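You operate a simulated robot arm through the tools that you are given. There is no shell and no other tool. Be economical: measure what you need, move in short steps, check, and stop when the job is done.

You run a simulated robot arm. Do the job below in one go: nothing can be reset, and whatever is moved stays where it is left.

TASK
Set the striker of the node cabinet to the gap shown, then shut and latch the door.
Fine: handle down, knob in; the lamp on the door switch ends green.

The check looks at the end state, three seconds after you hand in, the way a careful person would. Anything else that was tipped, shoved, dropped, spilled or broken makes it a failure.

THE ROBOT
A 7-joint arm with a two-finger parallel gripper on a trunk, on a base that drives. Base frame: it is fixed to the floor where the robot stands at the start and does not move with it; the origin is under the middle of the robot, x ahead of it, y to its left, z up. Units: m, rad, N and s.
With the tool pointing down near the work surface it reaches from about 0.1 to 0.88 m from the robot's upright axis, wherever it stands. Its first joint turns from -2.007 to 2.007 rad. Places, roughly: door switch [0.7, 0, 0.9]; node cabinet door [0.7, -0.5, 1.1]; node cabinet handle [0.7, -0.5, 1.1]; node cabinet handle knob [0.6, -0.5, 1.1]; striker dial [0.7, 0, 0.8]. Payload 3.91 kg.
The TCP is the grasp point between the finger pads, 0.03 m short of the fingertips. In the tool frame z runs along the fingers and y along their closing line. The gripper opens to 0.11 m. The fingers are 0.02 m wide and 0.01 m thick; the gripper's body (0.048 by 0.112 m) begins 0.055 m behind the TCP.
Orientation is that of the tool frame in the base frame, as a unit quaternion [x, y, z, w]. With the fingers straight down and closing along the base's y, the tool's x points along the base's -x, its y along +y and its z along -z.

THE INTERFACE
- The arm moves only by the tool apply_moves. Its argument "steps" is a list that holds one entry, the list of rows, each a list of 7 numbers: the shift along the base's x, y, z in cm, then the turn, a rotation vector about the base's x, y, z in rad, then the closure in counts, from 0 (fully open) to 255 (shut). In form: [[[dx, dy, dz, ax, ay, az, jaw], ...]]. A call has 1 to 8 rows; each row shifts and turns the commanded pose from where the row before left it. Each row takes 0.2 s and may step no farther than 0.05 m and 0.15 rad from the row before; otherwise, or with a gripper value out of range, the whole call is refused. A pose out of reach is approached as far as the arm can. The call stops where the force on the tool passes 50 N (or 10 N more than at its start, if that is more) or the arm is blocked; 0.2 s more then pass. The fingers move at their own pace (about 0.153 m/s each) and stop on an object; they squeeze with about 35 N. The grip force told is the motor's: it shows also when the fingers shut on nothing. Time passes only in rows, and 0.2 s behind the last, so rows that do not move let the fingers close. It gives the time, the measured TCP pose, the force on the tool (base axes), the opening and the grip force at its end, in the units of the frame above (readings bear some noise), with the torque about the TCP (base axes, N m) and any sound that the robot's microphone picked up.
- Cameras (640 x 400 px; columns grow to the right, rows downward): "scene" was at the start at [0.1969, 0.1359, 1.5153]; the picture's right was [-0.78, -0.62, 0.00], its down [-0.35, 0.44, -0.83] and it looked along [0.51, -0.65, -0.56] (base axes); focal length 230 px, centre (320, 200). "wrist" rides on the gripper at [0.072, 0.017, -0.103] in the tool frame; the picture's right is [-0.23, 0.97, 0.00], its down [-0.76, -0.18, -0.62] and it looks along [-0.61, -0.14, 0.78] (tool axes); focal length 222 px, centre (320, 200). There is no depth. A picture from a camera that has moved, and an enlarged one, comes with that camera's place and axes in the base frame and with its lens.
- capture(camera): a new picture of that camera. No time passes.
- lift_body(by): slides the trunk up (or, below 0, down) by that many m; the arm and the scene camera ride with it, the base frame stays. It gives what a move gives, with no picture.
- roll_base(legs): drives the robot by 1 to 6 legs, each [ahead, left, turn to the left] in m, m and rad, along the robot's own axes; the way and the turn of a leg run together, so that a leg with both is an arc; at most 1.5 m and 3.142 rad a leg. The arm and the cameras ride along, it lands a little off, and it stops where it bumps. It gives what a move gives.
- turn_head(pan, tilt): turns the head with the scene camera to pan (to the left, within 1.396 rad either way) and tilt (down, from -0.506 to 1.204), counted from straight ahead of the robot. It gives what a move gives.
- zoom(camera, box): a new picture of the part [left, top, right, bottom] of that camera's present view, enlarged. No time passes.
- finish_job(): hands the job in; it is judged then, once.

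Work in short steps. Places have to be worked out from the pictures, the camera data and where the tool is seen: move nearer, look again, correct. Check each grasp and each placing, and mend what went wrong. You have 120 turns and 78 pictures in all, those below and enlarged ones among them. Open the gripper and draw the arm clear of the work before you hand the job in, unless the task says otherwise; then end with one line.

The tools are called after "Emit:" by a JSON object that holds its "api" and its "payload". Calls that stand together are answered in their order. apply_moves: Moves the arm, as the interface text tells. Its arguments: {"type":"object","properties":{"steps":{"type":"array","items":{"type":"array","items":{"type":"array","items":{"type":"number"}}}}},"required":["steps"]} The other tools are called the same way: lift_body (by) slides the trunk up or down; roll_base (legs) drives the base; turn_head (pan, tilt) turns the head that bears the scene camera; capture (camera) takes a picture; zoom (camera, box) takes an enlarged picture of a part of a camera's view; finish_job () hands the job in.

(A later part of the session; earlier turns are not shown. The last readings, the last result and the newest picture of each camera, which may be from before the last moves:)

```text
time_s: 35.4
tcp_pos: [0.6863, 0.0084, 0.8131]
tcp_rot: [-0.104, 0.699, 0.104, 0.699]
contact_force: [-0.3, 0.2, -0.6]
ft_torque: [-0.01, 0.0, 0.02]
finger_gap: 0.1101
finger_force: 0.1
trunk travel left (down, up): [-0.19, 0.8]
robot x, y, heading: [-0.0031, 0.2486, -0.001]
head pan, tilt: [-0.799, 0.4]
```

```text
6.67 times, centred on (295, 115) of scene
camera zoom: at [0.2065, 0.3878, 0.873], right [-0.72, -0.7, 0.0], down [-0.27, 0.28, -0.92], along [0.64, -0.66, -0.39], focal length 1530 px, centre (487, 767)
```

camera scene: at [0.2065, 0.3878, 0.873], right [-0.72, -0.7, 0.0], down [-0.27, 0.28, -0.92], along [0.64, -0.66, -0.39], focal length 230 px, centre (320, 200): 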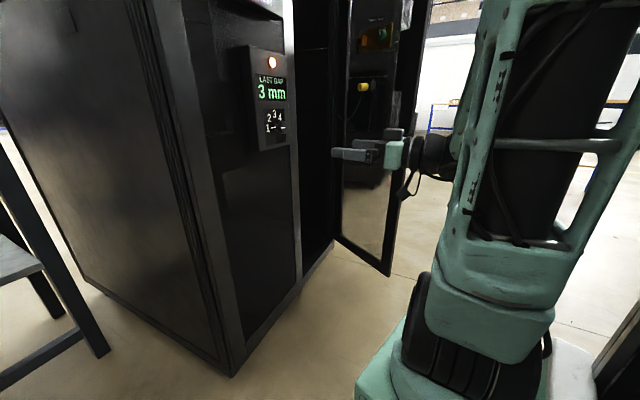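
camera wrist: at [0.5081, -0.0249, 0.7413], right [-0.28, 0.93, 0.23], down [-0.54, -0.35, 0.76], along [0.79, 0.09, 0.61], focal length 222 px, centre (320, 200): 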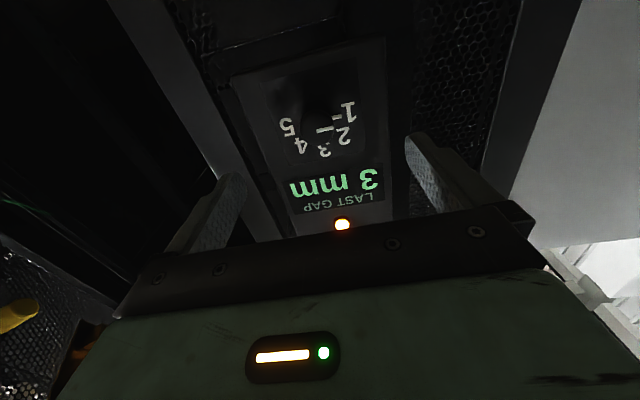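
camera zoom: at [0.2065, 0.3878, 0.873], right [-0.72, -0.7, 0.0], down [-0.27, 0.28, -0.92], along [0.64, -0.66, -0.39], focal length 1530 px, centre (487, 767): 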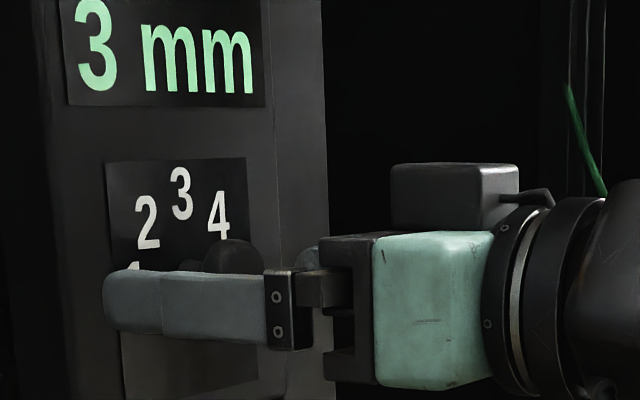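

Fingers straddle the cap; I close and check grip.

Emit:
{"api": "apply_moves", "payload": {"steps": [[[0, 0, 0, 0, 0, 0, 255], [0, 0, 0, 0, 0, 0, 255], [0, 0, 0, 0, 0, 0, 255]]]}}

```text
time_s: 36.2
tcp_pos: [0.6871, 0.0077, 0.8141]
tcp_rot: [-0.104, 0.7, 0.105, 0.699]
contact_force: [8.0, -5.2, 0.8]
ft_torque: [-0.06, 0.12, -0.07]
finger_gap: 0.0318
finger_force: 44.2
trunk travel left (down, up): [-0.19, 0.8]
robot x, y, heading: [0.0, 0.2479, -0.003]
head pan, tilt: [-0.799, 0.4]
```

Gripped at 31.8 mm. I turn clockwise about the dial axis, first ~32°, to check the response.

Emit:
{"api": "apply_moves", "payload": {"steps": [[[0, 0, 0, 0.1337, 0.0409, 0, 255], [0, 0, 0, 0.1337, 0.0409, 0, 255], [0, 0, 0, 0.1337, 0.0409, 0, 255], [0, 0, 0, 0.1337, 0.0409, 0, 255]]]}}

```text
time_s: 37.2
tcp_pos: [0.686, 0.0087, 0.8141]
tcp_rot: [0.093, 0.701, 0.295, 0.643]
contact_force: [20.8, -5.2, 3.5]
ft_torque: [-0.19, 0.65, 0.31]
finger_gap: 0.0314
finger_force: 45.3
trunk travel left (down, up): [-0.19, 0.8]
robot x, y, heading: [-0.0001, 0.2495, 0.001]
head pan, tilt: [-0.799, 0.4]
```

Emit:
{"api": "apply_moves", "payload": {"steps": [[[0, 0, 0, 0.1337, 0.0409, 0, 255], [0, 0, 0, 0.1337, 0.0409, 0, 255], [0, 0, 0, 0.1337, 0.0409, 0, 255], [0, 0, 0, 0.1337, 0.0409, 0, 255]]]}}

Emit:
{"api": "zoom", "payload": {"camera": "scene", "box": [265, 85, 325, 145]}}

```text
time_s: 38.2
tcp_pos: [0.6859, 0.0084, 0.8157]
tcp_rot: [0.283, 0.648, 0.461, 0.536]
contact_force: [19.0, -2.2, 4.1]
ft_torque: [-0.07, 0.22, 0.4]
finger_gap: 0.0317
finger_force: 45.0
trunk travel left (down, up): [-0.19, 0.8]
robot x, y, heading: [-0.0057, 0.2502, 0.006]
head pan, tilt: [-0.799, 0.4]
```

```text
6.67 times, centred on (295, 115) of scene
camera zoom: at [0.2068, 0.3878, 0.873], right [-0.72, -0.7, 0.0], down [-0.27, 0.28, -0.92], along [0.64, -0.66, -0.39], focal length 1530 px, centre (487, 767)
```

zoom: 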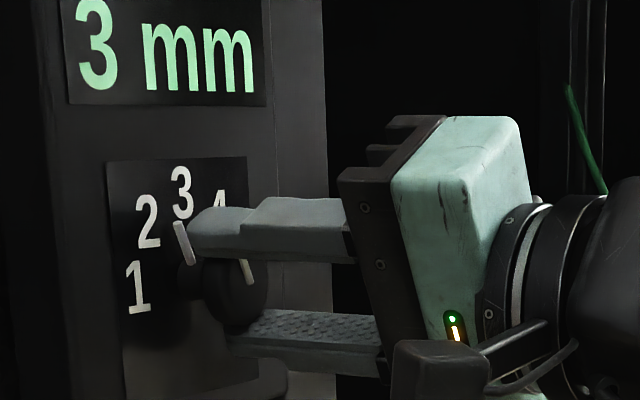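

The pointer follows and is close to 3; I turn the remaining 0.45 rad.

Emit:
{"api": "apply_moves", "payload": {"steps": [[[0, 0, 0, 0.1433, 0.0438, 0, 255], [0, 0, 0, 0.1433, 0.0438, 0, 255], [0, 0, 0, 0.1433, 0.0438, 0, 255], [0, 0, 0, 0, 0, 0, 255]]]}}

Emit:
{"api": "zoom", "payload": {"camera": "scene", "box": [265, 85, 325, 145]}}

```text
time_s: 39.2
tcp_pos: [0.6871, 0.0087, 0.8155]
tcp_rot: [0.419, 0.569, 0.569, 0.421]
contact_force: [19.1, 7.9, 7.2]
ft_torque: [0.03, -0.14, -0.41]
finger_gap: 0.0318
finger_force: 44.9
trunk travel left (down, up): [-0.19, 0.8]
robot x, y, heading: [0.0007, 0.2502, 0.003]
head pan, tilt: [-0.799, 0.4]
```

```text
6.67 times, centred on (295, 115) of scene
camera zoom: at [0.2068, 0.3881, 0.873], right [-0.72, -0.7, 0.0], down [-0.27, 0.28, -0.92], along [0.64, -0.66, -0.39], focal length 1530 px, centre (487, 767)
```

zoom: 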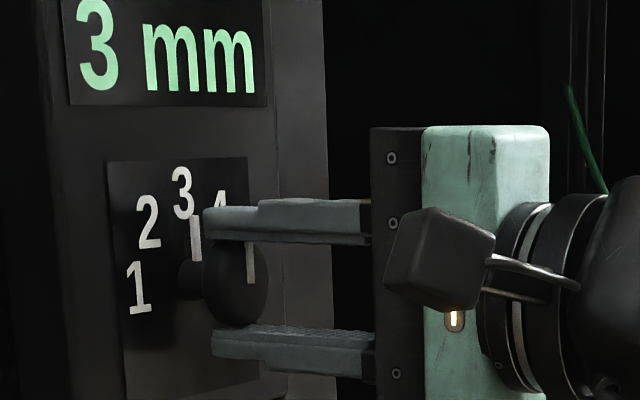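

The pointer is vertical, at 3. I open, back away along the normal, and check.

Emit:
{"api": "apply_moves", "payload": {"steps": [[[0, 0, 0, 0, 0, 0, 0], [0, 0, 0, 0, 0, 0, 0], [-4, -1.2, 0, 0, 0, 0, 0], [-4.7, -1.4, 0, 0, 0, 0, 0], [-4.7, -1.4, 0, 0, 0, 0, 0]]]}}

Emit:
{"api": "zoom", "payload": {"camera": "scene", "box": [255, 45, 335, 145]}}

```text
time_s: 40.4
tcp_pos: [0.5504, -0.031, 0.8156]
tcp_rot: [0.419, 0.569, 0.569, 0.42]
contact_force: [-0.8, 0.2, -1.4]
ft_torque: [0.01, 0.03, 0.02]
finger_gap: 0.1102
finger_force: 0.1
trunk travel left (down, up): [-0.19, 0.8]
robot x, y, heading: [0.0027, 0.254, 0.003]
head pan, tilt: [-0.799, 0.4]
```

```text
4.00 times, centred on (295, 95) of scene
camera zoom: at [0.2065, 0.3878, 0.873], right [-0.72, -0.7, 0.0], down [-0.27, 0.28, -0.92], along [0.64, -0.66, -0.39], focal length 918 px, centre (420, 620)
```

zoom: 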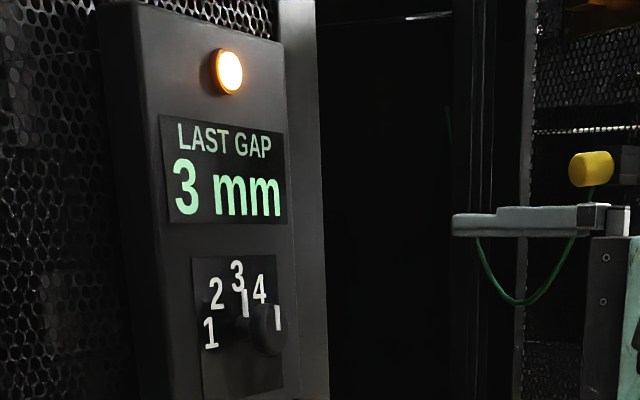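

The dial sits at 3. Next is the door stay; I raise the trunk, draw back and yaw the tool toward the door's inner face to look at the stay catch.

Emit:
{"api": "lift_body", "payload": {"by": 0.38}}

Emit:
{"api": "apply_moves", "payload": {"steps": [[[-3, 0, 0, 0, 0, -0.14, 0], [-3, 0, 0, 0, 0, -0.14, 0], [-3, 0, 0, 0, 0, -0.14, 0], [-2, 0, 0, 0, 0, -0.14, 0], [0, 0, 0, 0, 0, -0.14, 0], [0, 0, 0, 0, 0, -0.14, 0]]]}}

Emit:
{"api": "capture", "payload": {"camera": "wrist"}}

Emit:
{"api": "capture", "payload": {"camera": "scene"}}

```text
time_s: 44.0
tcp_pos: [0.5501, -0.0312, 1.1946]
tcp_rot: [0.42, 0.569, 0.568, 0.421]
contact_force: [0.0, 0.8, 0.7]
ft_torque: [-0.01, 0.01, -0.01]
finger_gap: 0.1099
finger_force: 0.0
trunk travel left (down, up): [-0.57, 0.42]
robot x, y, heading: [0.0007, 0.2468, -0.0]
head pan, tilt: [-0.799, 0.4]
```

```text
time_s: 45.4
tcp_pos: [0.4917, -0.1728, 1.1739]
tcp_rot: [0.617, 0.347, 0.345, 0.617]
contact_force: [-0.6, 0.6, 1.1]
ft_torque: [-0.01, -0.01, 0.02]
finger_gap: 0.1102
finger_force: 0.0
out of reach, approached as far as the arm can: row 2, 3, 4, 5, 6
trunk travel left (down, up): [-0.57, 0.42]
robot x, y, heading: [0.0004, 0.2498, -0.003]
head pan, tilt: [-0.799, 0.4]
```

```text
32 pictures are left
camera wrist: at [0.4402, -0.0567, 1.19], right [-0.11, -0.19, 0.97], down [-0.93, -0.33, -0.17], along [0.35, -0.92, -0.14], focal length 222 px, centre (320, 200)
```

wrist: 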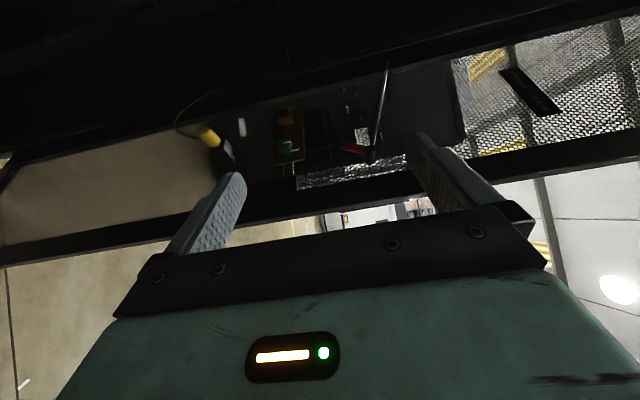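

```text
31 pictures are left
camera scene: at [0.2063, 0.3877, 1.2531], right [-0.72, -0.7, 0.0], down [-0.27, 0.28, -0.92], along [0.64, -0.66, -0.39], focal length 230 px, centre (320, 200)
```

scene: 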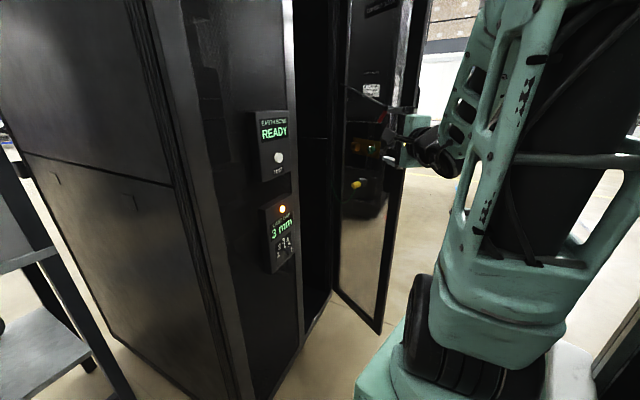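

Emit:
{"api": "zoom", "payload": {"camera": "wrist", "box": [260, 50, 420, 190]}}

```text
2.86 times, centred on (340, 120) of wrist
camera zoom: at [0.4402, -0.0567, 1.19], right [-0.11, -0.19, 0.97], down [-0.93, -0.33, -0.17], along [0.35, -0.92, -0.14], focal length 635 px, centre (263, 429)
```

zoom: 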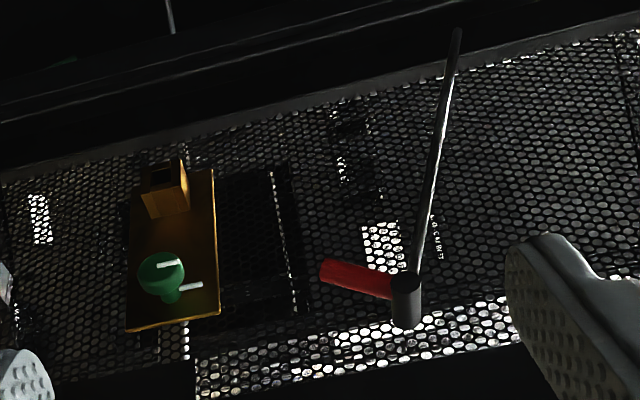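

The hub with the hanging red lever is at about (0.65, −0.42, 1.24), and the rod's far end near (0.92, −0.47, 1.33). I take one scene zoom to understand what the far end attaches to.

Emit:
{"api": "zoom", "payload": {"camera": "scene", "box": [320, 60, 420, 140]}}

```text
5.00 times, centred on (370, 100) of scene
camera zoom: at [0.2063, 0.3877, 1.2531], right [-0.72, -0.7, 0.0], down [-0.27, 0.28, -0.92], along [0.64, -0.66, -0.39], focal length 1148 px, centre (70, 700)
```

zoom: 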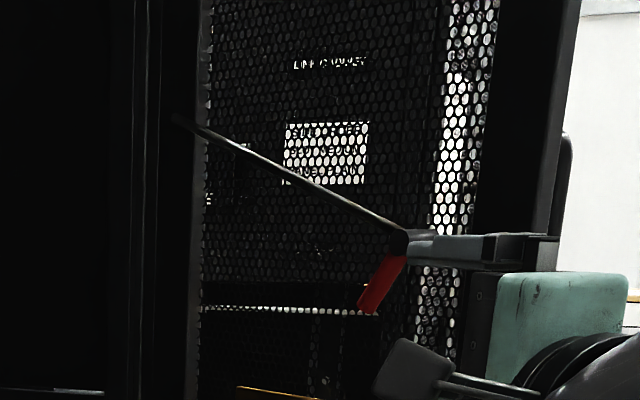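

The rod runs from the hinge-side jamb to the hub. I'll test whether the door is held by gently moving it: grasp the free-edge stile at z≈0.9. First I level the roll and align the tool with the door plane.

Emit:
{"api": "lift_body", "payload": {"by": -0.27}}

Emit:
{"api": "apply_moves", "payload": {"steps": [[[0, 0, 0, 0, 0, 0.135, 0], [0, 0, 0, 0, 0, 0.135, 0], [0, 0, 0, -0.138, 0.04, 0, 0], [0, 0, 0, -0.138, 0.04, 0, 0], [0, 0, 0, -0.138, 0.04, 0, 0], [0, 0, 0, -0.138, 0.04, 0, 0], [0, 0, 0, -0.138, 0.04, 0, 0], [0, 0, 0, -0.138, 0.04, 0, 0]]]}}

Emit:
{"api": "apply_moves", "payload": {"steps": [[[-1, -4, 0, -0.138, 0.04, 0, 0], [-1, -4, 0, -0.138, 0.04, 0, 0], [-1, -4, 0, -0.138, 0.04, 0, 0], [0, -4, 0, -0.138, 0.04, 0, 0], [0, -4, 0, -0.129, 0.037, 0, 0], [0, -4, 0, 0, 0, 0, 0]]]}}

```text
time_s: 48.2
tcp_pos: [0.4929, -0.1721, 0.9053]
tcp_rot: [0.616, 0.348, 0.347, 0.616]
contact_force: [0.0, 1.0, 0.1]
ft_torque: [0.02, 0.03, 0.0]
finger_gap: 0.11
finger_force: 0.1
trunk travel left (down, up): [-0.3, 0.69]
robot x, y, heading: [-0.0007, 0.2501, 0.0]
head pan, tilt: [-0.799, 0.4]
```

```text
time_s: 50.0
tcp_pos: [0.4917, -0.1729, 0.9043]
tcp_rot: [0.334, 0.627, 0.15, 0.688]
contact_force: [0.6, 0.6, 0.1]
ft_torque: [0.04, 0.0, -0.01]
finger_gap: 0.1097
finger_force: 0.1
trunk travel left (down, up): [-0.3, 0.69]
robot x, y, heading: [0.0006, 0.2491, -0.002]
head pan, tilt: [-0.799, 0.4]
```

```text
time_s: 51.4
tcp_pos: [0.462, -0.4136, 0.9045]
tcp_rot: [0.099, 0.703, -0.101, 0.697]
contact_force: [-0.3, 0.9, 1.2]
ft_torque: [0.0, -0.02, 0.0]
finger_gap: 0.1101
finger_force: 0.1
trunk travel left (down, up): [-0.3, 0.69]
robot x, y, heading: [-0.0013, 0.2522, -0.003]
head pan, tilt: [-0.799, 0.4]
```

Emit:
{"api": "capture", "payload": {"camera": "wrist"}}

Emit:
{"api": "capture", "payload": {"camera": "scene"}}

```text
28 pictures are left
camera wrist: at [0.3655, -0.3675, 0.8322], right [0.27, 0.94, 0.22], down [-0.64, 0.0, 0.77], along [0.72, -0.35, 0.6], focal length 222 px, centre (320, 200)
```

wrist: 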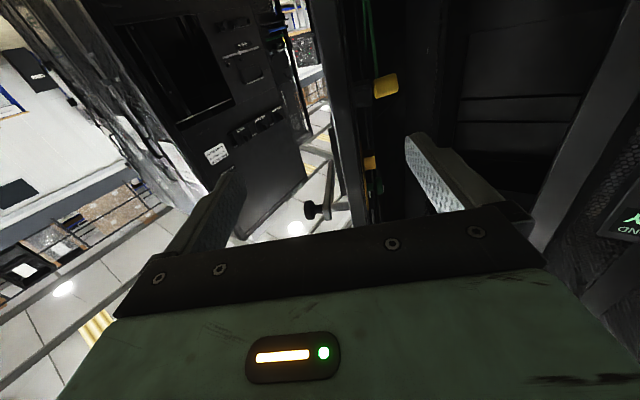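

```text
27 pictures are left
camera scene: at [0.2064, 0.3879, 0.9831], right [-0.72, -0.7, 0.0], down [-0.27, 0.28, -0.92], along [0.64, -0.66, -0.39], focal length 230 px, centre (320, 200)
```

scene: 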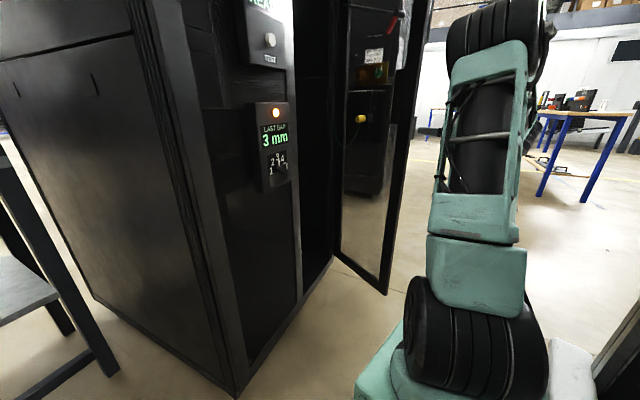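

The door edge is seen edge-on between the fingers, at about (0.60, −0.42). I advance so the fingertips just pass the edge and look again.

Emit:
{"api": "apply_moves", "payload": {"steps": [[[4, -0.2, 0, 0, 0, 0, 0], [4, -0.2, 0, 0, 0, 0, 0], [3, -0.3, 0, 0, 0, 0, 0]]]}}

Emit:
{"api": "capture", "payload": {"camera": "wrist"}}

```text
time_s: 52.2
tcp_pos: [0.5721, -0.4198, 0.9058]
tcp_rot: [0.1, 0.703, -0.101, 0.697]
contact_force: [1.0, -1.0, -1.0]
ft_torque: [0.01, 0.01, 0.0]
finger_gap: 0.1099
finger_force: 0.1
trunk travel left (down, up): [-0.3, 0.69]
robot x, y, heading: [0.0018, 0.2477, 0.001]
head pan, tilt: [-0.799, 0.4]
```

```text
26 pictures are left
camera wrist: at [0.4768, -0.3743, 0.8327], right [0.27, 0.93, 0.22], down [-0.64, 0.0, 0.77], along [0.72, -0.35, 0.6], focal length 222 px, centre (320, 200)
```

wrist: 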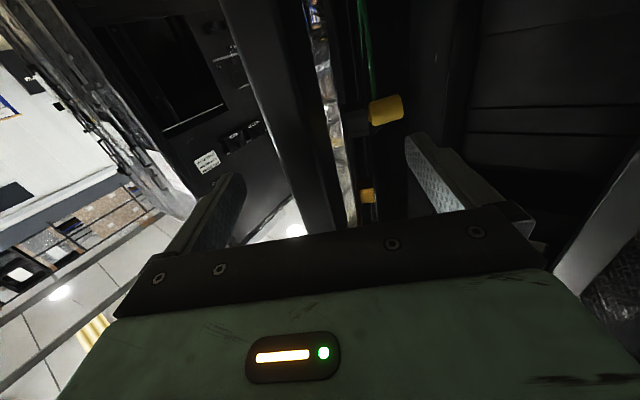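

Working the rays out, the ~3 cm-thick door edge is already centred between the fingers with ~3 cm overlap. I close on it.

Emit:
{"api": "apply_moves", "payload": {"steps": [[[0.8, -0.2, 0, 0, 0, 0, 0], [0, 0, 0, 0, 0, 0, 150], [0, 0, 0, 0, 0, 0, 200], [0, 0, 0, 0, 0, 0, 255], [0, 0, 0, 0, 0, 0, 255]]]}}

```text
time_s: 53.4
tcp_pos: [0.5809, -0.4205, 0.9042]
tcp_rot: [0.098, 0.703, -0.099, 0.697]
contact_force: [-8.1, 11.0, -3.6]
ft_torque: [0.49, -0.24, 3.0]
finger_gap: 0.0223
finger_force: 44.7
trunk travel left (down, up): [-0.3, 0.69]
robot x, y, heading: [0.0022, 0.2454, -0.0]
head pan, tilt: [-0.799, 0.4]
```

Door edge gripped (22 mm). I pull 2 cm along the closing arc and watch the force for whether the stay holds it.

Emit:
{"api": "apply_moves", "payload": {"steps": [[[0.24, 0.97, 0, 0, 0, -0.028, 255], [0.26, 0.96, 0, 0, 0, -0.028, 255], [0, 0, 0, 0, 0, 0, 255]]]}}

```text
time_s: 54.2
tcp_pos: [0.5858, -0.4016, 0.9046]
tcp_rot: [0.118, 0.701, -0.12, 0.693]
contact_force: [-9.9, 9.9, -3.1]
ft_torque: [0.55, 0.36, 2.55]
finger_gap: 0.0229
finger_force: 44.7
trunk travel left (down, up): [-0.3, 0.69]
robot x, y, heading: [0.002, 0.248, -0.001]
head pan, tilt: [-0.799, 0.4]
```

The door moved freely so far. I continue 4 cm more.

Emit:
{"api": "apply_moves", "payload": {"steps": [[[0.3, 0.95, 0, 0, 0, -0.028, 255], [0.33, 0.94, 0, 0, 0, -0.028, 255], [0.36, 0.93, 0, 0, 0, -0.028, 255], [0.38, 0.92, 0, 0, 0, -0.028, 255], [0, 0, 0, 0, 0, 0, 255]]]}}

Emit:
{"api": "capture", "payload": {"camera": "scene"}}

```text
time_s: 55.4
tcp_pos: [0.5966, -0.3635, 0.9035]
tcp_rot: [0.159, 0.692, -0.159, 0.686]
contact_force: [-33.4, 20.5, -7.9]
ft_torque: [0.37, -0.68, 2.62]
finger_gap: 0.0231
finger_force: 45.4
trunk travel left (down, up): [-0.3, 0.69]
robot x, y, heading: [0.0012, 0.2487, 0.004]
head pan, tilt: [-0.799, 0.4]
```

```text
25 pictures are left
camera scene: at [0.2054, 0.3883, 0.9831], right [-0.72, -0.7, 0.0], down [-0.27, 0.28, -0.92], along [0.64, -0.66, -0.39], focal length 230 px, centre (320, 200)
```

scene: 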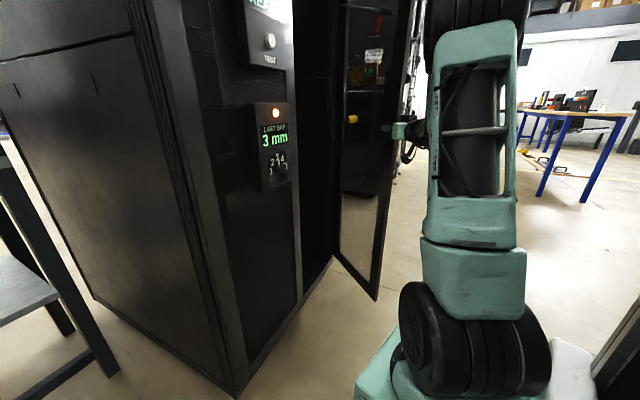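

The door is moving; the −x reaction suggests the true swing radius is larger than I assumed. I check what the stay rod is doing.

Emit:
{"api": "zoom", "payload": {"camera": "scene", "box": [325, 0, 425, 140]}}

Emit:
{"api": "apply_moves", "payload": {"steps": [[[-0.4, 0.0, 0, 0, 0, 0, 255], [0, 0, 0, 0, 0, 0, 255]]]}}

```text
2.86 times, centred on (375, 70) of scene
camera zoom: at [0.2054, 0.3883, 0.9831], right [-0.72, -0.7, 0.0], down [-0.27, 0.28, -0.92], along [0.64, -0.66, -0.39], focal length 656 px, centre (163, 571)
```

zoom: 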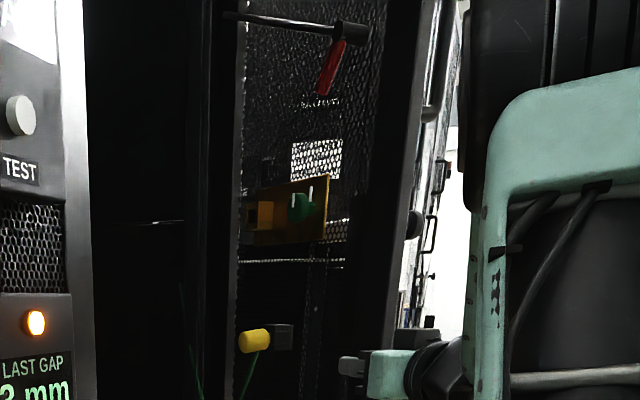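

```text
time_s: 56.0
tcp_pos: [0.5981, -0.3628, 0.9047]
tcp_rot: [0.156, 0.693, -0.157, 0.686]
contact_force: [-0.9, 5.7, -2.3]
ft_torque: [0.7, 0.76, 2.54]
finger_gap: 0.0226
finger_force: 45.2
trunk travel left (down, up): [-0.3, 0.69]
robot x, y, heading: [-0.0015, 0.2521, 0.001]
head pan, tilt: [-0.799, 0.4]
```

The rod just travels with the door so far, and the force relaxed. I continue along a slightly larger arc, monitoring force.

Emit:
{"api": "apply_moves", "payload": {"steps": [[[0.73, 1.86, 0, 0, 0, -0.0, 255], [0.82, 1.83, 0, 0, 0, -0.02, 255], [0.9, 1.78, 0, 0, 0, -0.04, 255], [0, 0, 0, 0, 0, 0, 255]]]}}

```text
time_s: 57.0
tcp_pos: [0.6209, -0.3107, 0.9054]
tcp_rot: [0.18, 0.687, -0.18, 0.68]
contact_force: [33.9, -26.6, 2.4]
ft_torque: [0.42, -0.3, -2.16]
finger_gap: 0.0179
finger_force: 45.4
trunk travel left (down, up): [-0.3, 0.69]
robot x, y, heading: [0.0011, 0.25, 0.001]
head pan, tilt: [-0.799, 0.4]
```

The pull is radial (fingers sliding outward off the edge), so I relax toward the hinge by ~8 mm.

Emit:
{"api": "apply_moves", "payload": {"steps": [[[0.5, -0.25, 0, 0, 0, 0, 255], [0.3, -0.1, 0, 0, 0, 0, 255], [0, 0, 0, 0, 0, 0, 255]]]}}

Emit:
{"api": "capture", "payload": {"camera": "wrist"}}

```text
time_s: 57.8
tcp_pos: [0.6252, -0.3137, 0.9053]
tcp_rot: [0.181, 0.687, -0.18, 0.68]
contact_force: [-39.4, 18.2, -3.1]
ft_torque: [0.5, -0.25, -0.68]
finger_gap: 0.0175
finger_force: 44.9
trunk travel left (down, up): [-0.3, 0.69]
robot x, y, heading: [0.0001, 0.2503, -0.002]
head pan, tilt: [-0.799, 0.4]
```

```text
23 pictures are left
camera wrist: at [0.5411, -0.2475, 0.8322], right [0.48, 0.85, 0.23], down [-0.62, 0.15, 0.77], along [0.62, -0.51, 0.6], focal length 222 px, centre (320, 200)
```

wrist: 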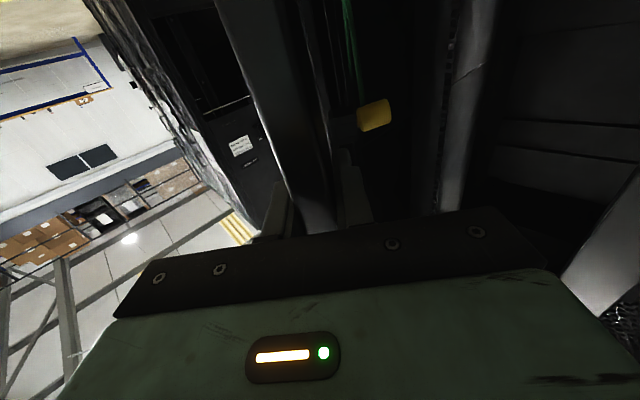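

I loosen the grip to a ~4.5 cm cage so radial errors don't matter and drag the door with the outer finger.

Emit:
{"api": "apply_moves", "payload": {"steps": [[[-0.3, 0.1, 0, 0, 0, 0, 150], [0, 0, 0, 0, 0, 0, 150], [0.99, 1.74, 0, 0, 0, -0.0465, 150], [1.07, 1.69, 0, 0, 0, -0.0465, 150], [1.15, 1.64, 0, 0, 0, -0.0465, 150], [1.23, 1.58, 0, 0, 0, -0.0465, 150]]]}}

Emit:
{"api": "capture", "payload": {"camera": "wrist"}}

```text
time_s: 59.2
tcp_pos: [0.6643, -0.2552, 0.8938]
tcp_rot: [0.244, 0.674, -0.236, 0.657]
contact_force: [-0.5, -0.5, 0.0]
ft_torque: [-0.02, 0.03, 0.02]
finger_gap: 0.0453
finger_force: 0.1
out of reach, approached as far as the arm can: row 6
trunk travel left (down, up): [-0.3, 0.69]
robot x, y, heading: [0.0035, 0.2496, -0.003]
head pan, tilt: [-0.799, 0.4]
```

```text
22 pictures are left
camera wrist: at [0.5941, -0.1745, 0.8236], right [0.62, 0.75, 0.23], down [-0.58, 0.24, 0.78], along [0.52, -0.62, 0.59], focal length 222 px, centre (320, 200)
```

wrist: 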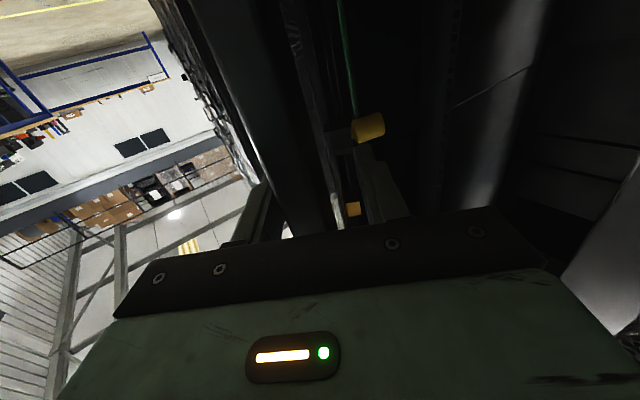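

The door swings freely with no force and now stands ~35° open. I open, back out along the tool axis, and turn the tool toward the front normal for pushing from outside.

Emit:
{"api": "apply_moves", "payload": {"steps": [[[0, 0, 0, 0, 0, 0, 60], [-3, 2.5, 0, 0, 0, 0, 0], [-3.5, 2.9, 0, 0, 0, 0, 0], [-3.5, 2.3, 0, 0, 0, 0.0, 0], [-4, 0, 0, 0, 0, 0.14, 0], [-4, 0, 0, 0, 0, 0.14, 0], [-3, 0, 0, 0, 0, 0.14, 0], [-1, 0, 0, 0, 0, 0.14, 0]]]}}

Emit:
{"api": "apply_moves", "payload": {"steps": [[[0, 0, 0, 0, 0, 0.14, 0], [0, 0, 0, 0, 0, 0.14, 0], [0, 0, 0, 0, 0, 0.14, 255], [0, 0, 0, 0, 0, 0, 255]]]}}

Emit:
{"api": "capture", "payload": {"camera": "scene"}}

```text
time_s: 61.0
tcp_pos: [0.4457, -0.1773, 0.8952]
tcp_rot: [0.046, 0.709, -0.048, 0.702]
contact_force: [0.7, -0.1, -0.3]
ft_torque: [0.0, -0.01, 0.0]
finger_gap: 0.1097
finger_force: 0.0
trunk travel left (down, up): [-0.3, 0.69]
robot x, y, heading: [0.0043, 0.2491, 0.003]
head pan, tilt: [-0.799, 0.4]
```

```text
time_s: 62.0
tcp_pos: [0.4462, -0.1774, 0.8948]
tcp_rot: [-0.102, 0.703, 0.099, 0.697]
contact_force: [0.0, -0.1, -0.3]
ft_torque: [0.01, 0.03, 0.0]
finger_gap: 0.0001
finger_force: 34.6
trunk travel left (down, up): [-0.3, 0.69]
robot x, y, heading: [-0.002, 0.252, -0.001]
head pan, tilt: [-0.799, 0.4]
```

```text
21 pictures are left
camera scene: at [0.2064, 0.3878, 0.983], right [-0.72, -0.7, 0.0], down [-0.27, 0.28, -0.92], along [0.64, -0.66, -0.39], focal length 230 px, centre (320, 200)
```

scene: 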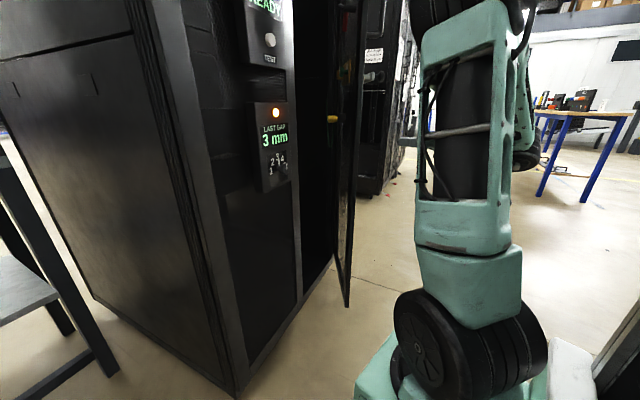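

Now I drive right 0.3 m so the arm faces the door's outside.

Emit:
{"api": "roll_base", "payload": {"legs": [[0, -0.3, 0]]}}

Emit:
{"api": "turn_head", "payload": {"pan": -0.45, "tilt": 0.35}}

Emit:
{"api": "capture", "payload": {"camera": "scene"}}

```text
time_s: 64.0
tcp_pos: [0.4441, -0.4777, 0.8939]
tcp_rot: [-0.1, 0.703, 0.097, 0.697]
contact_force: [0.2, -1.1, -0.2]
ft_torque: [0.0, 0.03, -0.02]
finger_gap: 0.0002
finger_force: 35.1
trunk travel left (down, up): [-0.3, 0.69]
robot x, y, heading: [-0.002, -0.0496, -0.0]
head pan, tilt: [-0.799, 0.4]
```

```text
time_s: 64.8
tcp_pos: [0.4445, -0.4784, 0.8944]
tcp_rot: [-0.101, 0.702, 0.098, 0.698]
contact_force: [0.4, 0.6, 0.0]
ft_torque: [0.0, -0.01, -0.01]
finger_gap: 0.0
finger_force: 34.5
trunk travel left (down, up): [-0.3, 0.69]
robot x, y, heading: [-0.0019, -0.0512, -0.001]
head pan, tilt: [-0.45, 0.351]
```

```text
20 pictures are left
camera scene: at [0.226, 0.1142, 0.9876], right [-0.44, -0.9, 0.0], down [-0.31, 0.15, -0.94], along [0.84, -0.41, -0.34], focal length 230 px, centre (320, 200)
```

scene: 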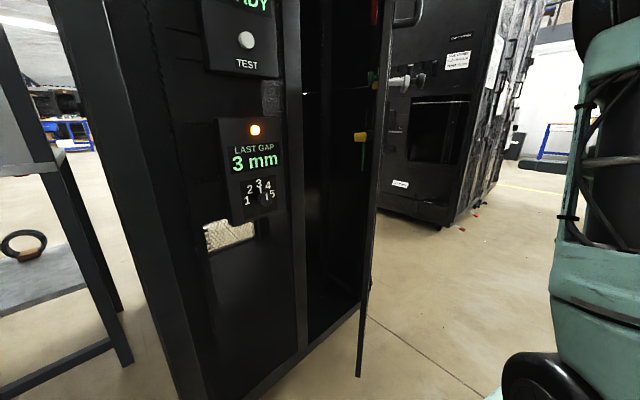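

The door is edge-on; lever and knob are on its outside at z≈1.08. I bring the closed fingertips to the outer face at z≈0.9 near the free edge.

Emit:
{"api": "apply_moves", "payload": {"steps": [[[3.2, 2.3, 0, 0, 0, 0, 255], [3.2, 2.3, 0, 0, 0, 0, 255], [3.2, 2.3, 0, 0, 0, 0, 255], [3.2, 2.3, 0, 0, 0, 0, 255], [3.2, 2.3, 0, 0, 0, 0, 255], [3.2, 2.3, 0, 0, 0, 0, 255], [0, 0, 0, 0, 0, 0, 255]]]}}

Emit:
{"api": "capture", "payload": {"camera": "wrist"}}

```text
time_s: 66.5
tcp_pos: [0.6377, -0.3388, 0.895]
tcp_rot: [-0.1, 0.703, 0.097, 0.698]
contact_force: [-1.4, 0.1, -0.5]
ft_torque: [-0.02, 0.01, -0.01]
finger_gap: 0.0
finger_force: 35.1
trunk travel left (down, up): [-0.3, 0.69]
robot x, y, heading: [0.0001, -0.0521, -0.002]
head pan, tilt: [-0.45, 0.351]
```

```text
19 pictures are left
camera wrist: at [0.5311, -0.3522, 0.8217], right [-0.27, 0.94, 0.22], down [-0.54, -0.34, 0.77], along [0.8, 0.08, 0.6], focal length 222 px, centre (320, 200)
```

wrist: 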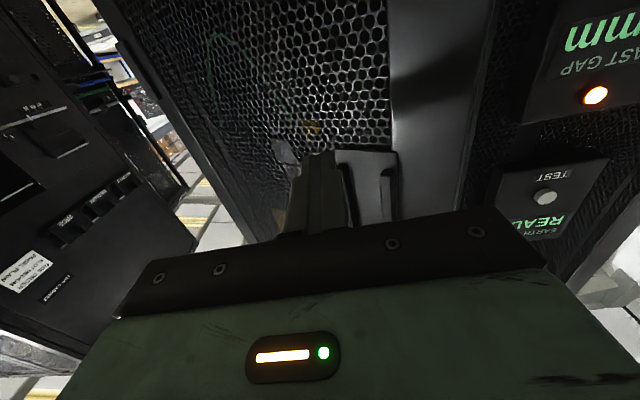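

The tips aim at the mesh; I shift left to press on the solid stile instead, then start pushing along the arc.

Emit:
{"api": "apply_moves", "payload": {"steps": [[[-1.5, 4, 0, 0, 0, 0, 255], [2.2, 2.0, 0, 0, 0, 0, 255], [1.9, 2.07, 0, 0, 0, 0, 255], [1.9, 2.07, 0, 0, 0, 0, 255], [1.9, 2.07, 0, 0, 0, 0, 255]]]}}

Emit:
{"api": "capture", "payload": {"camera": "scene"}}

```text
time_s: 67.7
tcp_pos: [0.6996, -0.2175, 0.8942]
tcp_rot: [-0.1, 0.703, 0.097, 0.697]
contact_force: [-0.6, -0.6, -0.5]
ft_torque: [0.02, 0.0, 0.01]
finger_gap: 0.0001
finger_force: 35.5
trunk travel left (down, up): [-0.3, 0.69]
robot x, y, heading: [0.0018, -0.0507, -0.004]
head pan, tilt: [-0.45, 0.351]
```

```text
18 pictures are left
camera scene: at [0.226, 0.1142, 0.9876], right [-0.44, -0.9, 0.0], down [-0.31, 0.15, -0.94], along [0.84, -0.41, -0.34], focal length 230 px, centre (320, 200)
```

scene: 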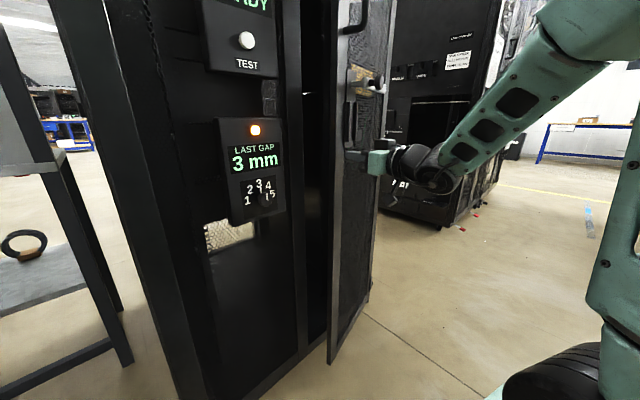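

The door is closing with the push. I continue carefully to about 12° from shut.

Emit:
{"api": "apply_moves", "payload": {"steps": [[[1.87, 1.43, 0, 0, 0, 0, 255], [1.87, 1.43, 0, 0, 0, 0, 255], [1.87, 1.43, 0, 0, 0, 0, 255], [1.6, 0.8, 0, 0, 0, 0, 255], [0, 0, 0, 0, 0, 0, 255]]]}}

Emit:
{"api": "zoom", "payload": {"camera": "scene", "box": [280, 0, 420, 200]}}

```text
time_s: 68.8
tcp_pos: [0.7724, -0.1662, 0.8941]
tcp_rot: [-0.101, 0.703, 0.098, 0.697]
contact_force: [0.0, 0.1, -0.3]
ft_torque: [-0.01, 0.01, 0.0]
finger_gap: 0.0
finger_force: 35.3
trunk travel left (down, up): [-0.3, 0.69]
robot x, y, heading: [0.0017, -0.052, -0.003]
head pan, tilt: [-0.45, 0.351]
```

```text
2.00 times, centred on (350, 100) of scene
camera zoom: at [0.226, 0.1143, 0.9876], right [-0.44, -0.9, 0.0], down [-0.31, 0.15, -0.94], along [0.84, -0.41, -0.34], focal length 459 px, centre (260, 400)
```

zoom: 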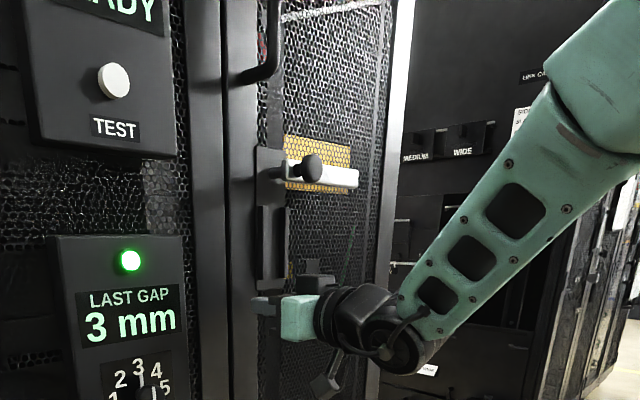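

The lamp turned green: the door is shut. Now the handle: lever horizontal to the right with a protruding knob at its pivot. I zoom for geometry.

Emit:
{"api": "zoom", "payload": {"camera": "scene", "box": [325, 55, 385, 155]}}

Emit:
{"api": "capture", "payload": {"camera": "wrist"}}

```text
4.00 times, centred on (355, 105) of scene
camera zoom: at [0.226, 0.1143, 0.9876], right [-0.44, -0.9, 0.0], down [-0.31, 0.15, -0.94], along [0.84, -0.41, -0.34], focal length 918 px, centre (180, 580)
```

zoom: 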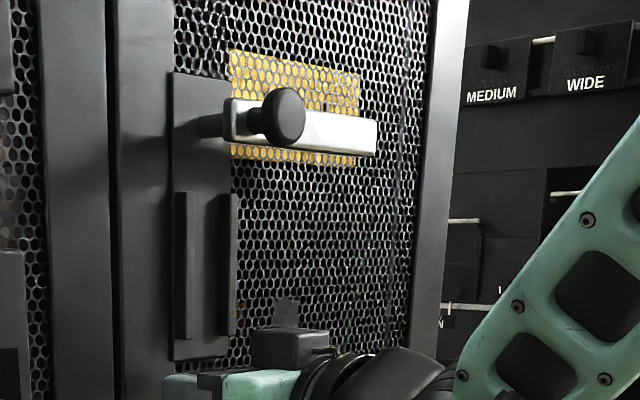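

```text
15 pictures are left
camera wrist: at [0.6666, -0.1791, 0.8216], right [-0.27, 0.94, 0.22], down [-0.54, -0.34, 0.77], along [0.8, 0.08, 0.6], focal length 222 px, centre (320, 200)
```

wrist: 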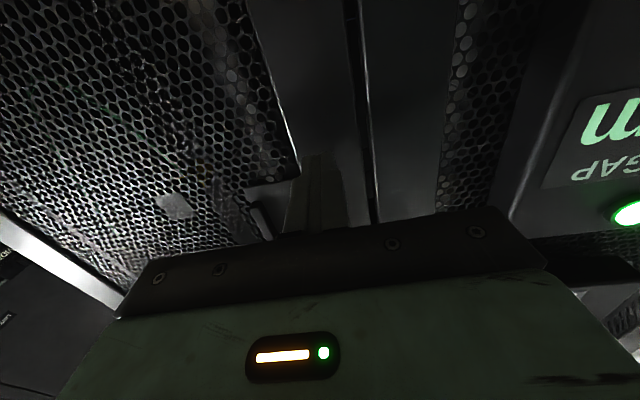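

Geometry: pivot on the door at (0.811, −0.189, 1.063), knob cap ~7 cm out, lever ~14 cm long toward the hinge, a tray below it. I back off, raise the trunk, and go to a standoff above the lever's far end.

Emit:
{"api": "apply_moves", "payload": {"steps": [[[-4.5, -1.4, 0, 0, 0, 0, 255], [-4.5, -1.4, 0, 0, 0, 0, 255], [-1.5, -0.5, 0, 0, 0, 0, 255]]]}}

Emit:
{"api": "lift_body", "payload": {"by": 0.22}}

Emit:
{"api": "apply_moves", "payload": {"steps": [[[1, -4.6, 0, 0, 0, 0, 255], [1, -4.6, 0, 0, 0, 0, 255], [1.3, -1.9, 0, 0, 0, 0, 255], [0, 0, 0, 0, 0, 0, 255]]]}}

Emit:
{"api": "capture", "payload": {"camera": "scene"}}

```text
time_s: 69.7
tcp_pos: [0.6666, -0.1996, 0.8949]
tcp_rot: [-0.102, 0.703, 0.099, 0.697]
contact_force: [-1.5, 0.6, -0.6]
ft_torque: [0.0, -0.03, 0.01]
finger_gap: 0.0001
finger_force: 34.9
trunk travel left (down, up): [-0.3, 0.69]
robot x, y, heading: [0.001, -0.0496, -0.003]
head pan, tilt: [-0.45, 0.351]
```

```text
time_s: 72.0
tcp_pos: [0.6678, -0.2013, 1.1141]
tcp_rot: [-0.101, 0.703, 0.097, 0.697]
contact_force: [-0.2, -0.8, 0.4]
ft_torque: [-0.05, 0.01, 0.0]
finger_gap: 0.0
finger_force: 35.0
trunk travel left (down, up): [-0.52, 0.47]
robot x, y, heading: [0.002, -0.0519, -0.003]
head pan, tilt: [-0.45, 0.351]
```

```text
time_s: 73.0
tcp_pos: [0.6997, -0.3124, 1.1135]
tcp_rot: [-0.101, 0.703, 0.098, 0.697]
contact_force: [0.3, -0.6, -0.3]
ft_torque: [-0.02, 0.0, 0.01]
finger_gap: 0.0003
finger_force: 34.5
trunk travel left (down, up): [-0.52, 0.47]
robot x, y, heading: [-0.0006, -0.0503, -0.005]
head pan, tilt: [-0.45, 0.351]
```

```text
14 pictures are left
camera scene: at [0.226, 0.1143, 1.2076], right [-0.44, -0.9, 0.0], down [-0.31, 0.15, -0.94], along [0.84, -0.41, -0.34], focal length 230 px, centre (320, 200)
```

scene: 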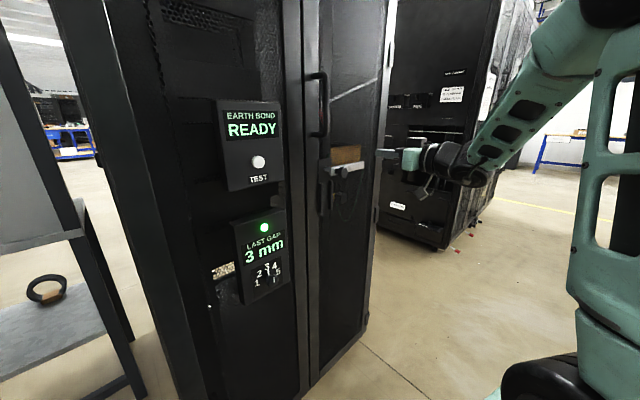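

Door stays shut, lamp green. One zoom from this new height to triangulate the lever precisely.

Emit:
{"api": "zoom", "payload": {"camera": "scene", "box": [310, 130, 400, 220]}}

```text
4.44 times, centred on (355, 175) of scene
camera zoom: at [0.226, 0.1143, 1.2076], right [-0.44, -0.9, 0.0], down [-0.31, 0.15, -0.94], along [0.84, -0.41, -0.34], focal length 1020 px, centre (164, 311)
```

zoom: 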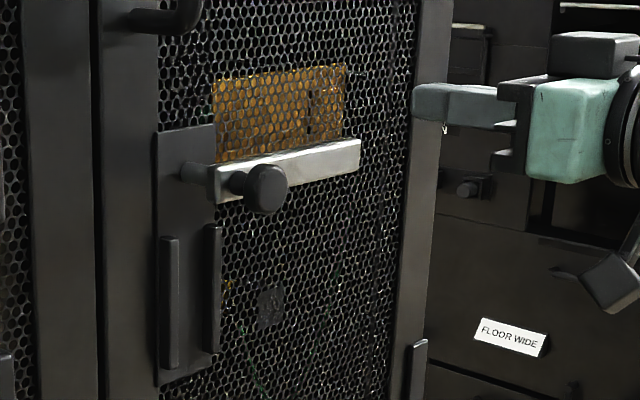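

Positions agree (pivot z≈1.063). I move in beside the lever's far end, above it, with fingertips ~25 mm off the door.

Emit:
{"api": "apply_moves", "payload": {"steps": [[[3, 0.2, 0, 0, 0, 0, 255], [3, 0.2, 0, 0, 0, 0, 255], [2.9, 0.2, 0, 0, 0, 0, 255], [0, 0, -2.4, 0, 0, 0, 255], [0, 0, 0, 0, 0, 0, 255]]]}}

Emit:
{"api": "zoom", "payload": {"camera": "scene", "box": [310, 130, 400, 220]}}

```text
time_s: 74.2
tcp_pos: [0.7903, -0.3057, 1.0905]
tcp_rot: [-0.101, 0.703, 0.099, 0.697]
contact_force: [-0.8, 0.0, -0.3]
ft_torque: [-0.01, 0.0, 0.02]
finger_gap: 0.0
finger_force: 35.2
trunk travel left (down, up): [-0.52, 0.47]
robot x, y, heading: [-0.0008, -0.0529, -0.004]
head pan, tilt: [-0.45, 0.351]
```

```text
4.44 times, centred on (355, 175) of scene
camera zoom: at [0.226, 0.1143, 1.2076], right [-0.44, -0.9, 0.0], down [-0.31, 0.15, -0.94], along [0.84, -0.41, -0.34], focal length 1020 px, centre (164, 311)
```

zoom: 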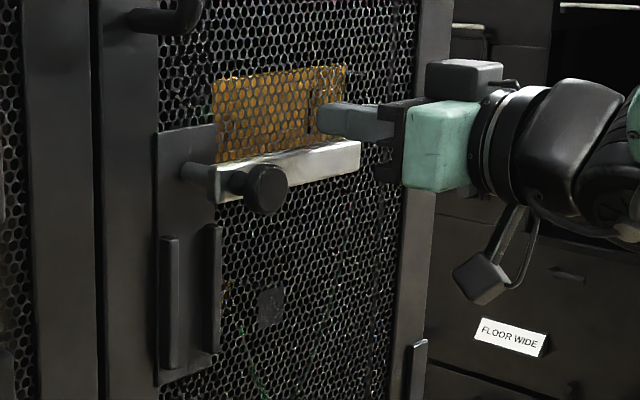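

The fingers sit right above the lever. I sweep down along its arc.

Emit:
{"api": "apply_moves", "payload": {"steps": [[[0.09, -0.29, -2.8, 0, 0, 0, 255], [-0.15, 0.48, -2.8, 0, 0, 0, 255], [-0.33, 1.09, -2.55, 0, 0, 0, 255], [0, 0, 0, 0, 0, 0, 255]]]}}

```text
time_s: 75.2
tcp_pos: [0.7828, -0.2915, 1.0095]
tcp_rot: [-0.1, 0.702, 0.098, 0.698]
contact_force: [-1.6, -0.7, -0.2]
ft_torque: [0.04, 0.01, 0.01]
finger_gap: 0.0
finger_force: 34.7
trunk travel left (down, up): [-0.52, 0.47]
robot x, y, heading: [-0.0029, -0.0524, 0.005]
head pan, tilt: [-0.45, 0.351]
```

Emit:
{"api": "apply_moves", "payload": {"steps": [[[-0.53, 1.72, -2.15, 0, 0, 0, 255], [-0.67, 2.2, -1.7, 0, 0, 0, 255], [-0.76, 2.49, -1.0, 0, 0, 0, 255], [0, 0, 0, 0, 0, 0, 255]]]}}

Emit:
{"api": "zoom", "payload": {"camera": "scene", "box": [310, 130, 400, 220]}}

```text
time_s: 76.2
tcp_pos: [0.766, -0.2352, 0.9622]
tcp_rot: [-0.097, 0.702, 0.093, 0.7]
contact_force: [13.5, -26.5, 13.8]
ft_torque: [0.45, -0.18, -0.7]
finger_gap: 0.0
finger_force: 35.1
trunk travel left (down, up): [-0.52, 0.47]
robot x, y, heading: [0.0004, -0.0476, 0.003]
head pan, tilt: [-0.45, 0.351]
```

```text
4.44 times, centred on (355, 175) of scene
camera zoom: at [0.2263, 0.1128, 1.208], right [-0.44, -0.9, 0.0], down [-0.31, 0.15, -0.94], along [0.84, -0.41, -0.34], focal length 1020 px, centre (164, 311)
```

zoom: 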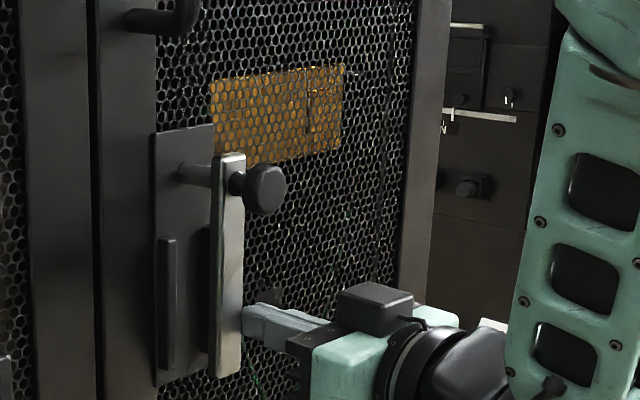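

The lever is vertical and at its stop. I back off and move to a standoff in front of the knob.

Emit:
{"api": "apply_moves", "payload": {"steps": [[[0.5, -1.6, 0, 0, 0, 0, 255], [-4, -1.2, 0, 0, 0, 0, 255], [-4, -1.2, 0, 0, 0, 0, 255], [-2.5, -0.7, 0, 0, 0, 0, 255], [0.3, 1.8, 4, 0, 0, 0, 255], [0.3, 1.8, 4, 0, 0, 0, 255], [0.4, 1.8, 2.1, 0, 0, 0, 255], [0, 0, 0, 0, 0, 0, 255]]]}}

Emit:
{"api": "zoom", "payload": {"camera": "scene", "box": [310, 130, 400, 220]}}

```text
time_s: 78.0
tcp_pos: [0.6757, -0.2221, 1.0612]
tcp_rot: [-0.099, 0.703, 0.097, 0.697]
contact_force: [-0.6, -0.3, -0.1]
ft_torque: [0.0, 0.01, -0.02]
finger_gap: 0.0001
finger_force: 35.0
trunk travel left (down, up): [-0.52, 0.47]
robot x, y, heading: [0.002, -0.0503, 0.0]
head pan, tilt: [-0.45, 0.351]
```

```text
4.44 times, centred on (355, 175) of scene
camera zoom: at [0.2261, 0.1142, 1.2076], right [-0.44, -0.9, 0.0], down [-0.31, 0.15, -0.94], along [0.84, -0.41, -0.34], focal length 1020 px, centre (164, 311)
```

zoom: 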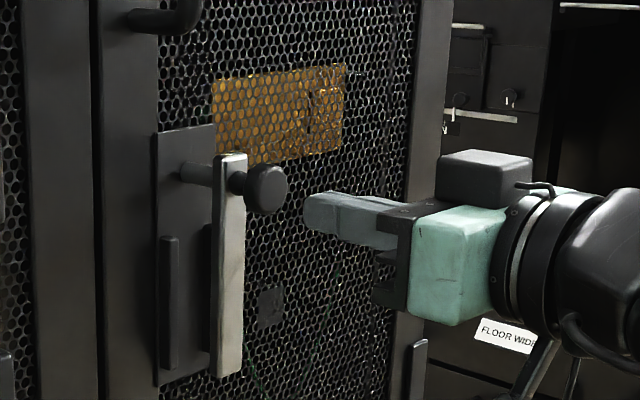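

The fingers line up with the knob (slightly low and left). I correct and push in along the axis until it stops.

Emit:
{"api": "apply_moves", "payload": {"steps": [[[0.18, -0.57, 0.5, 0, 0, 0, 255], [1.43, 0.44, 0, 0, 0, 0, 255], [1.43, 0.44, 0, 0, 0, 0, 255], [0.96, 0.3, 0, 0, 0, 0, 255], [0.96, 0.3, 0, 0, 0, 0, 255], [0.96, 0.3, 0, 0, 0, 0, 255], [0.96, 0.3, 0, 0, 0, 0, 255]]]}}

Emit:
{"api": "zoom", "payload": {"camera": "scene", "box": [310, 130, 400, 220]}}

```text
time_s: 79.6
tcp_pos: [0.7433, -0.2067, 1.0673]
tcp_rot: [-0.101, 0.703, 0.099, 0.697]
contact_force: [0.4, -0.2, -0.1]
ft_torque: [0.0, -0.03, 0.01]
finger_gap: 0.0
finger_force: 34.3
trunk travel left (down, up): [-0.52, 0.47]
robot x, y, heading: [-0.0009, -0.0499, -0.001]
head pan, tilt: [-0.45, 0.351]
```

```text
4.44 times, centred on (355, 175) of scene
camera zoom: at [0.226, 0.1142, 1.2076], right [-0.44, -0.9, 0.0], down [-0.31, 0.15, -0.94], along [0.84, -0.41, -0.34], focal length 1020 px, centre (164, 311)
```

zoom: 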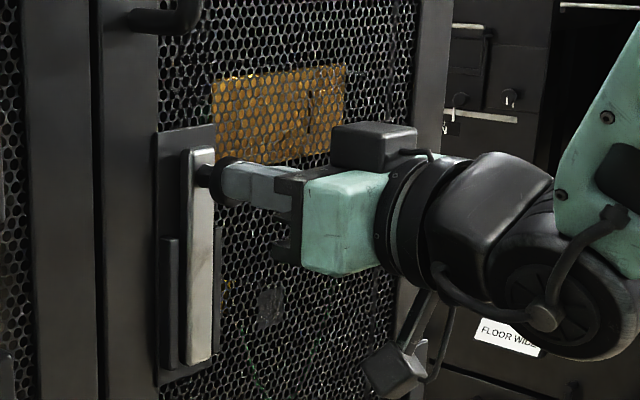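

The handle slides inward with the knob, toward the tray. I keep pushing until there's firm resistance.

Emit:
{"api": "apply_moves", "payload": {"steps": [[[0.57, 0.17, 0, 0, 0, 0, 255], [0.57, 0.17, 0, 0, 0, 0, 255], [0.57, 0.17, 0, 0, 0, 0, 255], [0.57, 0.17, 0, 0, 0, 0, 255], [0, 0, 0, 0, 0, 0, 255]]]}}

```text
time_s: 80.3
tcp_pos: [0.7511, -0.2046, 1.067]
tcp_rot: [-0.1, 0.703, 0.097, 0.697]
contact_force: [-28.8, -0.8, 6.7]
ft_torque: [0.04, -0.04, 0.2]
finger_gap: 0.0
finger_force: 34.8
trunk travel left (down, up): [-0.52, 0.47]
robot x, y, heading: [-0.0009, -0.0501, -0.005]
head pan, tilt: [-0.45, 0.351]
stopped in row 3: the force on the tool passed its limit at 61 N (the readings are from after the stop); the commanded pose is now the measured one
```

Firm stop reached with 61 N. I back away along the normal and inspect everything.

Emit:
{"api": "apply_moves", "payload": {"steps": [[[-4, -1.2, 0, 0, 0, 0, 255], [-4, -1.2, 0, 0, 0, 0, 255], [-4, -1.2, 0, 0, 0, 0, 255], [-4, -1.2, 0, 0, 0, 0, 255], [-4, -2.5, 0, 0, 0, 0, 0], [-3, -3.5, 0, 0, 0, 0, 0], [0, 0, 0, 0, 0, 0, 0]]]}}

Emit:
{"api": "capture", "payload": {"camera": "scene"}}

Emit:
{"api": "zoom", "payload": {"camera": "scene", "box": [210, 90, 400, 310]}}

```text
time_s: 81.9
tcp_pos: [0.547, -0.3344, 1.083]
tcp_rot: [-0.101, 0.704, 0.098, 0.696]
contact_force: [-0.6, -0.8, 0.3]
ft_torque: [-0.01, 0.0, 0.04]
finger_gap: 0.1103
finger_force: 0.1
out of reach, approached as far as the arm can: row 4, 5
trunk travel left (down, up): [-0.52, 0.47]
robot x, y, heading: [-0.004, -0.0474, -0.002]
head pan, tilt: [-0.45, 0.351]
```

```text
8 pictures are left
camera scene: at [0.2255, 0.1141, 1.2076], right [-0.44, -0.9, 0.0], down [-0.31, 0.15, -0.94], along [0.84, -0.41, -0.34], focal length 230 px, centre (320, 200)
```

scene: 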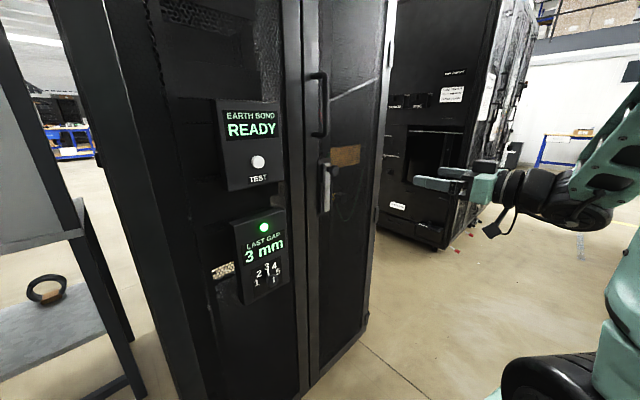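

```text
1.82 times, centred on (305, 200) of scene
camera zoom: at [0.2255, 0.1141, 1.2076], right [-0.44, -0.9, 0.0], down [-0.31, 0.15, -0.94], along [0.84, -0.41, -0.34], focal length 417 px, centre (347, 200)
```

zoom: 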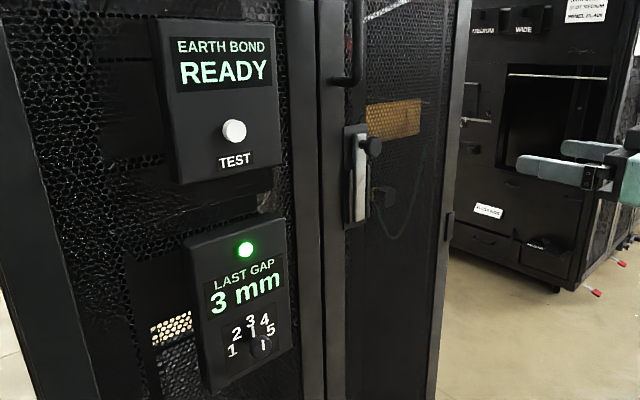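

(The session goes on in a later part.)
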